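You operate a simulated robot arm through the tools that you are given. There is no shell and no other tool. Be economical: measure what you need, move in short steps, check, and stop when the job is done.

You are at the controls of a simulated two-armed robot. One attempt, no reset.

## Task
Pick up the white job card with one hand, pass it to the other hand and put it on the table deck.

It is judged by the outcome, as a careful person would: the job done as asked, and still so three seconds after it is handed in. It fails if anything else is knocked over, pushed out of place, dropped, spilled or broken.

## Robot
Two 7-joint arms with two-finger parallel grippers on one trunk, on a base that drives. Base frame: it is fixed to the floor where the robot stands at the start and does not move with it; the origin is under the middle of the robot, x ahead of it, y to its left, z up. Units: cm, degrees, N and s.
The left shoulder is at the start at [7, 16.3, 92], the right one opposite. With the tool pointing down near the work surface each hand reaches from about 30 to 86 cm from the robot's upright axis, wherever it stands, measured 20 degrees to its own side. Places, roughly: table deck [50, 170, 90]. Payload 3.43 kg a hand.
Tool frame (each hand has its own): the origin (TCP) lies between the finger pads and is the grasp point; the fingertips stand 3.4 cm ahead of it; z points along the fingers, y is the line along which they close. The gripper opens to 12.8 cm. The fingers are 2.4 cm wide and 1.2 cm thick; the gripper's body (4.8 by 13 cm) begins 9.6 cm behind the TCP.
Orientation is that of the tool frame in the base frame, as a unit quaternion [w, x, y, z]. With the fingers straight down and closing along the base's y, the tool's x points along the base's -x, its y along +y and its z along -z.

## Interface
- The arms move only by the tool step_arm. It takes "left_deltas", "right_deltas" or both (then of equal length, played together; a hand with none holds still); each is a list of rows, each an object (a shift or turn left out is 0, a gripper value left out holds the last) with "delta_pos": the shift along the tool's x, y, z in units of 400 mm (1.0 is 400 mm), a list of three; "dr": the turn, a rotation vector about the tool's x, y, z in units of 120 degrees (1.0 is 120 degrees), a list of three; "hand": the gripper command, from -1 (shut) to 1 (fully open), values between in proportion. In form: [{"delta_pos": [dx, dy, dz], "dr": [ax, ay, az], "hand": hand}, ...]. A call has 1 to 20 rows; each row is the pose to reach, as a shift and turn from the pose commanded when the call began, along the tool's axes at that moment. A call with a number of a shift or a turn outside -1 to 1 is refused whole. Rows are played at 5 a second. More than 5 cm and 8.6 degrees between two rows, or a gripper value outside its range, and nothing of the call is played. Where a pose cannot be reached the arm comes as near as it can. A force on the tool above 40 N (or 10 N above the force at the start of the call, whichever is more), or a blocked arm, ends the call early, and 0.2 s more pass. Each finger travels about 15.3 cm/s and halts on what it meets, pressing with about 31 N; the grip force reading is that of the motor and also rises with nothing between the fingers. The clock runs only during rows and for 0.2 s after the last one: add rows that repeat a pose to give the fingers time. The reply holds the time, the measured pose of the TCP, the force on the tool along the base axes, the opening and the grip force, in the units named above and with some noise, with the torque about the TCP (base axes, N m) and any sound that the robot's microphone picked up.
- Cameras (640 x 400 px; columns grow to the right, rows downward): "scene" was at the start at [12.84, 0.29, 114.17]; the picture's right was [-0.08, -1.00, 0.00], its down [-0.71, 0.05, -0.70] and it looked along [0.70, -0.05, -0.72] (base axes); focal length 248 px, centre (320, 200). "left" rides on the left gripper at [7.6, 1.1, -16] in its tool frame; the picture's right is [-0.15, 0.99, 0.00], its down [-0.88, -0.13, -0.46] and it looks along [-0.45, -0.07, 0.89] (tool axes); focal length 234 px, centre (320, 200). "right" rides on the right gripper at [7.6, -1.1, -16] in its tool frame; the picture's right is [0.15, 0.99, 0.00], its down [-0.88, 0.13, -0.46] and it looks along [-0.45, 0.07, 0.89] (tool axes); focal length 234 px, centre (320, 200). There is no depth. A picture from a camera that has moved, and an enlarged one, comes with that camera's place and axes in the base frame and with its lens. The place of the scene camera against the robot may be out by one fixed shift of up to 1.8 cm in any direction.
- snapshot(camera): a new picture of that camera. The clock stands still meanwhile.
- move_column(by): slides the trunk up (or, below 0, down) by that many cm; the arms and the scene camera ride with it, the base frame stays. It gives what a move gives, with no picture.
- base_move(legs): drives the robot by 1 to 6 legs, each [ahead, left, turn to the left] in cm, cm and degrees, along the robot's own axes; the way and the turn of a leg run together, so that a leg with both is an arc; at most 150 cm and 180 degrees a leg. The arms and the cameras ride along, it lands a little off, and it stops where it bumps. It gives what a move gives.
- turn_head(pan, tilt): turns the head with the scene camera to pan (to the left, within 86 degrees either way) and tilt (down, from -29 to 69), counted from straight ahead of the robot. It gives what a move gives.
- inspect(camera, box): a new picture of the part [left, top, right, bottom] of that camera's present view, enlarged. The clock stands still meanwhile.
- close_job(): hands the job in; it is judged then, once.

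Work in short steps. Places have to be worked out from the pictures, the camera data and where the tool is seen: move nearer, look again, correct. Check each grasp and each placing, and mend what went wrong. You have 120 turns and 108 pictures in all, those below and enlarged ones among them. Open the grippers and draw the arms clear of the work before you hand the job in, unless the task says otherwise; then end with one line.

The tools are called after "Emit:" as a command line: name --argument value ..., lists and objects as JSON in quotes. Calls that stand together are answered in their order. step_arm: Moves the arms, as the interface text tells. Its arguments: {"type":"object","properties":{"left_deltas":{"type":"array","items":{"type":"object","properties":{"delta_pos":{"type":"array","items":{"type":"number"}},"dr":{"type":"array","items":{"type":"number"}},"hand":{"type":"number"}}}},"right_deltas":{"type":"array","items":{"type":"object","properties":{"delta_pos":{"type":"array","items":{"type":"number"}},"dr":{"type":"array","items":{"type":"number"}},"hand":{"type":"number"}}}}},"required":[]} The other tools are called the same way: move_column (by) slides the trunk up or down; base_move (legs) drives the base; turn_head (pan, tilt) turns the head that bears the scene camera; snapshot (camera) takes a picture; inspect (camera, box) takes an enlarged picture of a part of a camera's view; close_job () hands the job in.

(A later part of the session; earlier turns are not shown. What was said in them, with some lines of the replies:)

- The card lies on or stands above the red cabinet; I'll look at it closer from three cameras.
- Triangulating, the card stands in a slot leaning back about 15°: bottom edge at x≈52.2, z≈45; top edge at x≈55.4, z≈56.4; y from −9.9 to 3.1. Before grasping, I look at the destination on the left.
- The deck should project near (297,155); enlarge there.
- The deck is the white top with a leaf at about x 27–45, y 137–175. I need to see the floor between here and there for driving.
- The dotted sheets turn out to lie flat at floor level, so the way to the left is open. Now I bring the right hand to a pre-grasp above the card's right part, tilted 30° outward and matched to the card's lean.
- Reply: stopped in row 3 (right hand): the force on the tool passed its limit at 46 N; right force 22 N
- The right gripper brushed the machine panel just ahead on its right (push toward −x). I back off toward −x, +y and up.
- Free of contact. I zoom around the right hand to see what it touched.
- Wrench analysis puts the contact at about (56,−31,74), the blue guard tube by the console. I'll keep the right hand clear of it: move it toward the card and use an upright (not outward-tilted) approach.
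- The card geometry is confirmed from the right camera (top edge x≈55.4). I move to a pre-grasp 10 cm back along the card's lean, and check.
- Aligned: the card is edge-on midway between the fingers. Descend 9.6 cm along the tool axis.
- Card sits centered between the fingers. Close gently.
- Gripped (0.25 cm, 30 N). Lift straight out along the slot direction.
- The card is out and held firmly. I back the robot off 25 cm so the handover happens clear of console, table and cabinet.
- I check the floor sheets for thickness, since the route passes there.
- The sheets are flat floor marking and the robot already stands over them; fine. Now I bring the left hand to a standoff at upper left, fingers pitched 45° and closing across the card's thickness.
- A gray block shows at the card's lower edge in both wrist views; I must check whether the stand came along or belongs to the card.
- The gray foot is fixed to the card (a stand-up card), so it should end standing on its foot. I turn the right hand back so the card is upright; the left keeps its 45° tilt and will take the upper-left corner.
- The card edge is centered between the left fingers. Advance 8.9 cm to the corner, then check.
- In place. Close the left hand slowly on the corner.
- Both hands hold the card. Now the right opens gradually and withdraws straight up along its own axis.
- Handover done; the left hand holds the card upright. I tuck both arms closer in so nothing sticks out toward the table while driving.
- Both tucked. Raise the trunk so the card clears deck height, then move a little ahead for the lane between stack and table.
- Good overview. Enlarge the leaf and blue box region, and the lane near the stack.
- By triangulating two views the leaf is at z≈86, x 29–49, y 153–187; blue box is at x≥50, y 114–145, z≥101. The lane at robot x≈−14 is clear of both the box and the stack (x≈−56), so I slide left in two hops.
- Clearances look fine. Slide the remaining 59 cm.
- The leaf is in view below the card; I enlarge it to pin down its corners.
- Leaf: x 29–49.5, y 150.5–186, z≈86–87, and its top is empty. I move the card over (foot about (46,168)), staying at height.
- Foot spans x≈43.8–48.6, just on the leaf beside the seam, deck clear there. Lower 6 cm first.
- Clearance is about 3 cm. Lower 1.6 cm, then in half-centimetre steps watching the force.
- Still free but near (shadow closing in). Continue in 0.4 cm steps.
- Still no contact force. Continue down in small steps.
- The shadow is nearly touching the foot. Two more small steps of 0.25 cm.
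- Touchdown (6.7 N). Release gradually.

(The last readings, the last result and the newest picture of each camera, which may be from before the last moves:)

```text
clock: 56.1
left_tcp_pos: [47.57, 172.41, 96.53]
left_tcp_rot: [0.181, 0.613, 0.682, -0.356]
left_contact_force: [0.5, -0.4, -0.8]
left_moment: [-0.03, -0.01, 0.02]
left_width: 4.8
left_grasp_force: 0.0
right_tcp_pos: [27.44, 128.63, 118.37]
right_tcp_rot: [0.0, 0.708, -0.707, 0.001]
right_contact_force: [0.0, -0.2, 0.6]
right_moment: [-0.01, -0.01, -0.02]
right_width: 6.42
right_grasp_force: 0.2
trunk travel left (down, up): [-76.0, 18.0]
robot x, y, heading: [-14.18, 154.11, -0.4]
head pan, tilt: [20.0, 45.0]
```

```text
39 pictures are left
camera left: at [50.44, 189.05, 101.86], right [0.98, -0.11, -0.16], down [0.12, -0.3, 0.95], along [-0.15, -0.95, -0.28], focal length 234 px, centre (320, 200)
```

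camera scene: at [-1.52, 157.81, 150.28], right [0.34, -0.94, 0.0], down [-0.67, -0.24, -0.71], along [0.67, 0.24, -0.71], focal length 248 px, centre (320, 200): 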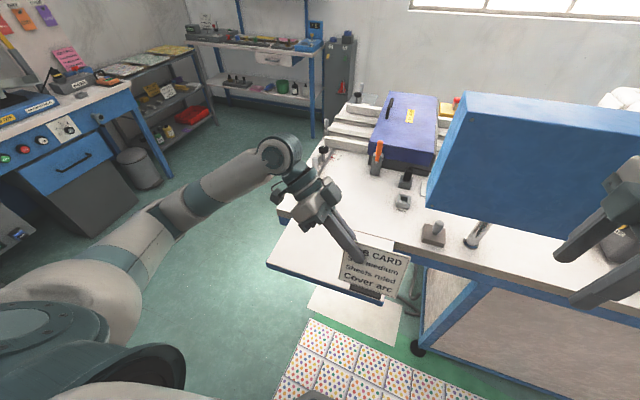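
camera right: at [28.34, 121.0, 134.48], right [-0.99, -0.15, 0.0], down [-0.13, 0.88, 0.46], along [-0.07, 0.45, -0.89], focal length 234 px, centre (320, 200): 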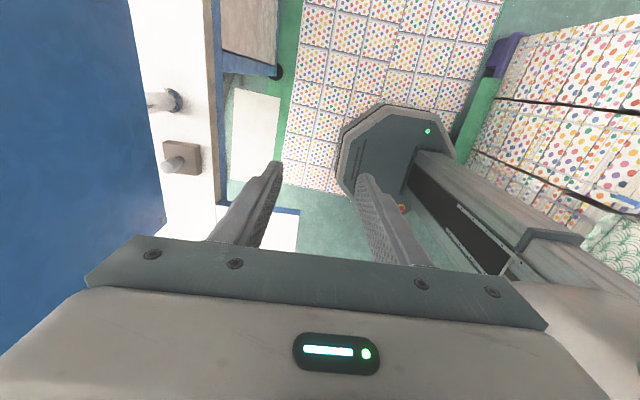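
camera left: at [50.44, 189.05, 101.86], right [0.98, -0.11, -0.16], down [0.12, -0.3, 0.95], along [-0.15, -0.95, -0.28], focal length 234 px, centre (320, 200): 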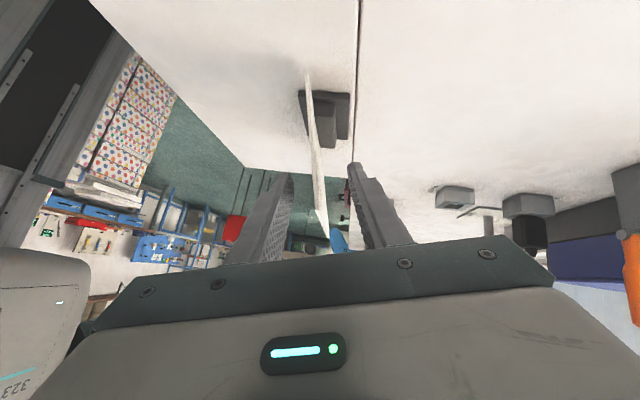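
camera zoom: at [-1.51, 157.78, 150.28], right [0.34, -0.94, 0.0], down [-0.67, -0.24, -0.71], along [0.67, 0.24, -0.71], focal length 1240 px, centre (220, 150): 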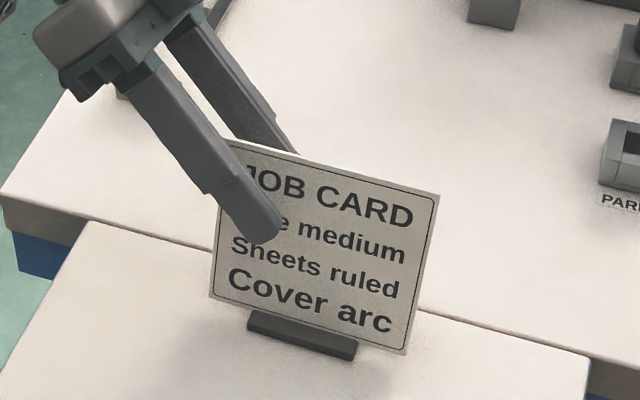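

The card stands by itself on its foot. Retract the left hand along its own axis, up and left.

Emit:
step_arm --left_deltas '[{"delta_pos": [0, 0, -0.06]}, {"delta_pos": [0, 0, -0.15]}, {"delta_pos": [0, 0, -0.25]}, {"delta_pos": [0, 0, -0.35]}, {"delta_pos": [-0.1, 0, -0.4]}, {"delta_pos": [-0.1, 0, -0.4]}]'

Emit:
snapshot --camera "scene"

Emit:
inspect --camera "scene" --box '[270, 150, 410, 270]'

Emit:
snapshot --camera "left"

```text
clock: 57.5
left_tcp_pos: [51.56, 180.82, 110.11]
left_tcp_rot: [0.181, 0.613, 0.681, -0.357]
left_contact_force: [0.6, -0.1, 1.2]
left_moment: [0.0, 0.0, 0.03]
left_width: 4.8
left_grasp_force: 0.0
right_tcp_pos: [27.47, 128.67, 118.28]
right_tcp_rot: [0.0, 0.708, -0.707, 0.001]
right_contact_force: [-0.7, 0.1, 0.2]
right_moment: [-0.06, 0.0, 0.0]
right_width: 6.42
right_grasp_force: 0.0
trunk travel left (down, up): [-76.0, 18.0]
robot x, y, heading: [-13.89, 154.49, -0.2]
head pan, tilt: [20.0, 45.0]
```

```text
38 pictures are left
camera scene: at [-1.54, 157.89, 150.28], right [0.34, -0.94, 0.0], down [-0.67, -0.24, -0.71], along [0.67, 0.24, -0.71], focal length 248 px, centre (320, 200)
```

scene: 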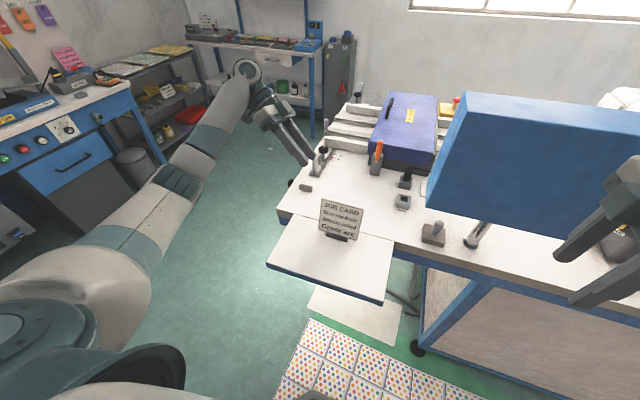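

```text
3.33 times, centred on (340, 210) of scene
camera zoom: at [-1.54, 157.89, 150.28], right [0.34, -0.94, 0.0], down [-0.67, -0.24, -0.71], along [0.67, 0.24, -0.71], focal length 827 px, centre (253, 167)
```

zoom: 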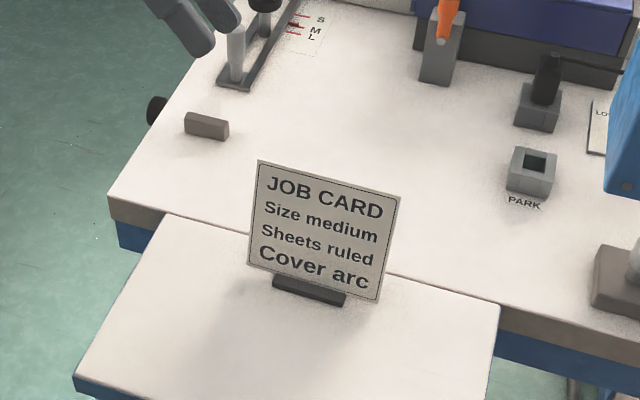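

```text
36 pictures are left
camera left: at [54.27, 197.53, 115.5], right [0.98, -0.11, -0.16], down [0.12, -0.3, 0.95], along [-0.15, -0.95, -0.28], focal length 234 px, centre (320, 200)
```

left: 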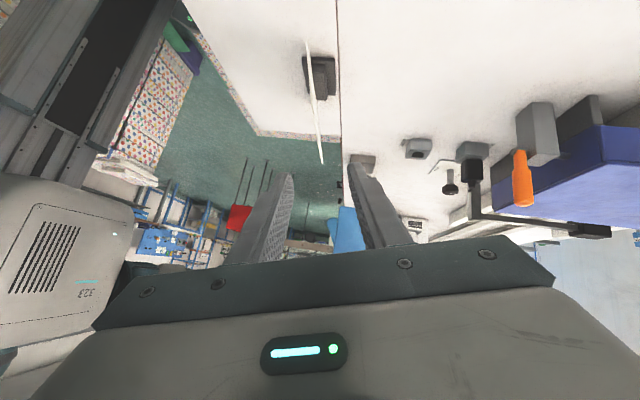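

The card stands steady on the deck leaf, nothing else disturbed. I draw the left arm up and back, clear of the work, and open both grippers.

Emit:
step_arm --left_deltas '[{"delta_pos": [0, 0, -0.1]}, {"delta_pos": [0, -0.1, -0.1375]}, {"delta_pos": [0.002, -0.21, -0.1375]}, {"delta_pos": [0.003, -0.32, -0.1375]}, {"delta_pos": [0.004, -0.415, -0.1375], "hand": 0.5}, {"delta_pos": [0.004, -0.415, -0.1375], "hand": 1}, {"delta_pos": [0.004, -0.415, -0.1375], "hand": 1}]' --right_deltas '[{"hand": 0.2}, {"hand": 0.5}, {"hand": 1}, {"hand": 1}, {"hand": 1}, {"hand": 1}, {"hand": 1}]'

Emit:
snapshot --camera "scene"

```text
clock: 59.1
left_tcp_pos: [36.23, 184.96, 118.14]
left_tcp_rot: [0.181, 0.613, 0.682, -0.355]
left_contact_force: [0.6, 0.0, -0.9]
left_moment: [0.0, -0.02, 0.02]
left_width: 12.79
left_grasp_force: 0.0
right_tcp_pos: [27.26, 128.62, 118.38]
right_tcp_rot: [0.001, -0.707, 0.707, 0.0]
right_contact_force: [-0.9, -0.2, 0.0]
right_moment: [-0.03, -0.01, 0.05]
right_width: 12.81
right_grasp_force: 0.0
trunk travel left (down, up): [-76.0, 18.0]
robot x, y, heading: [-13.86, 154.24, -0.1]
head pan, tilt: [20.0, 45.0]
```

```text
35 pictures are left
camera scene: at [-1.56, 157.8, 150.28], right [0.34, -0.94, 0.0], down [-0.67, -0.24, -0.71], along [0.67, 0.24, -0.71], focal length 248 px, centre (320, 200)
```

scene: 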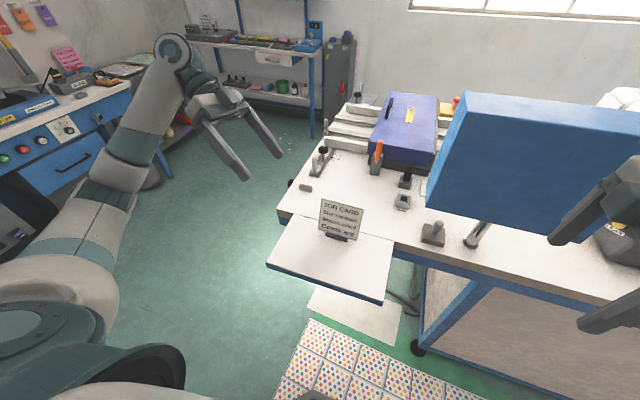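

The card stands undisturbed, both grippers are open and both arms are clear; I hand the job in.

Emit:
close_job

```text
The job is handed in.
```

The right hand picked up the white job card and passed it to the left, which set it upright on its own foot on the white leaf of the table deck at about (46, 168). Early on, the right gripper bumped the console beside the cabinet, probably its blue guard tube (force limit tripped at 46 N); I backed off and saw nothing displaced. Both grippers are open and the arms are clear.
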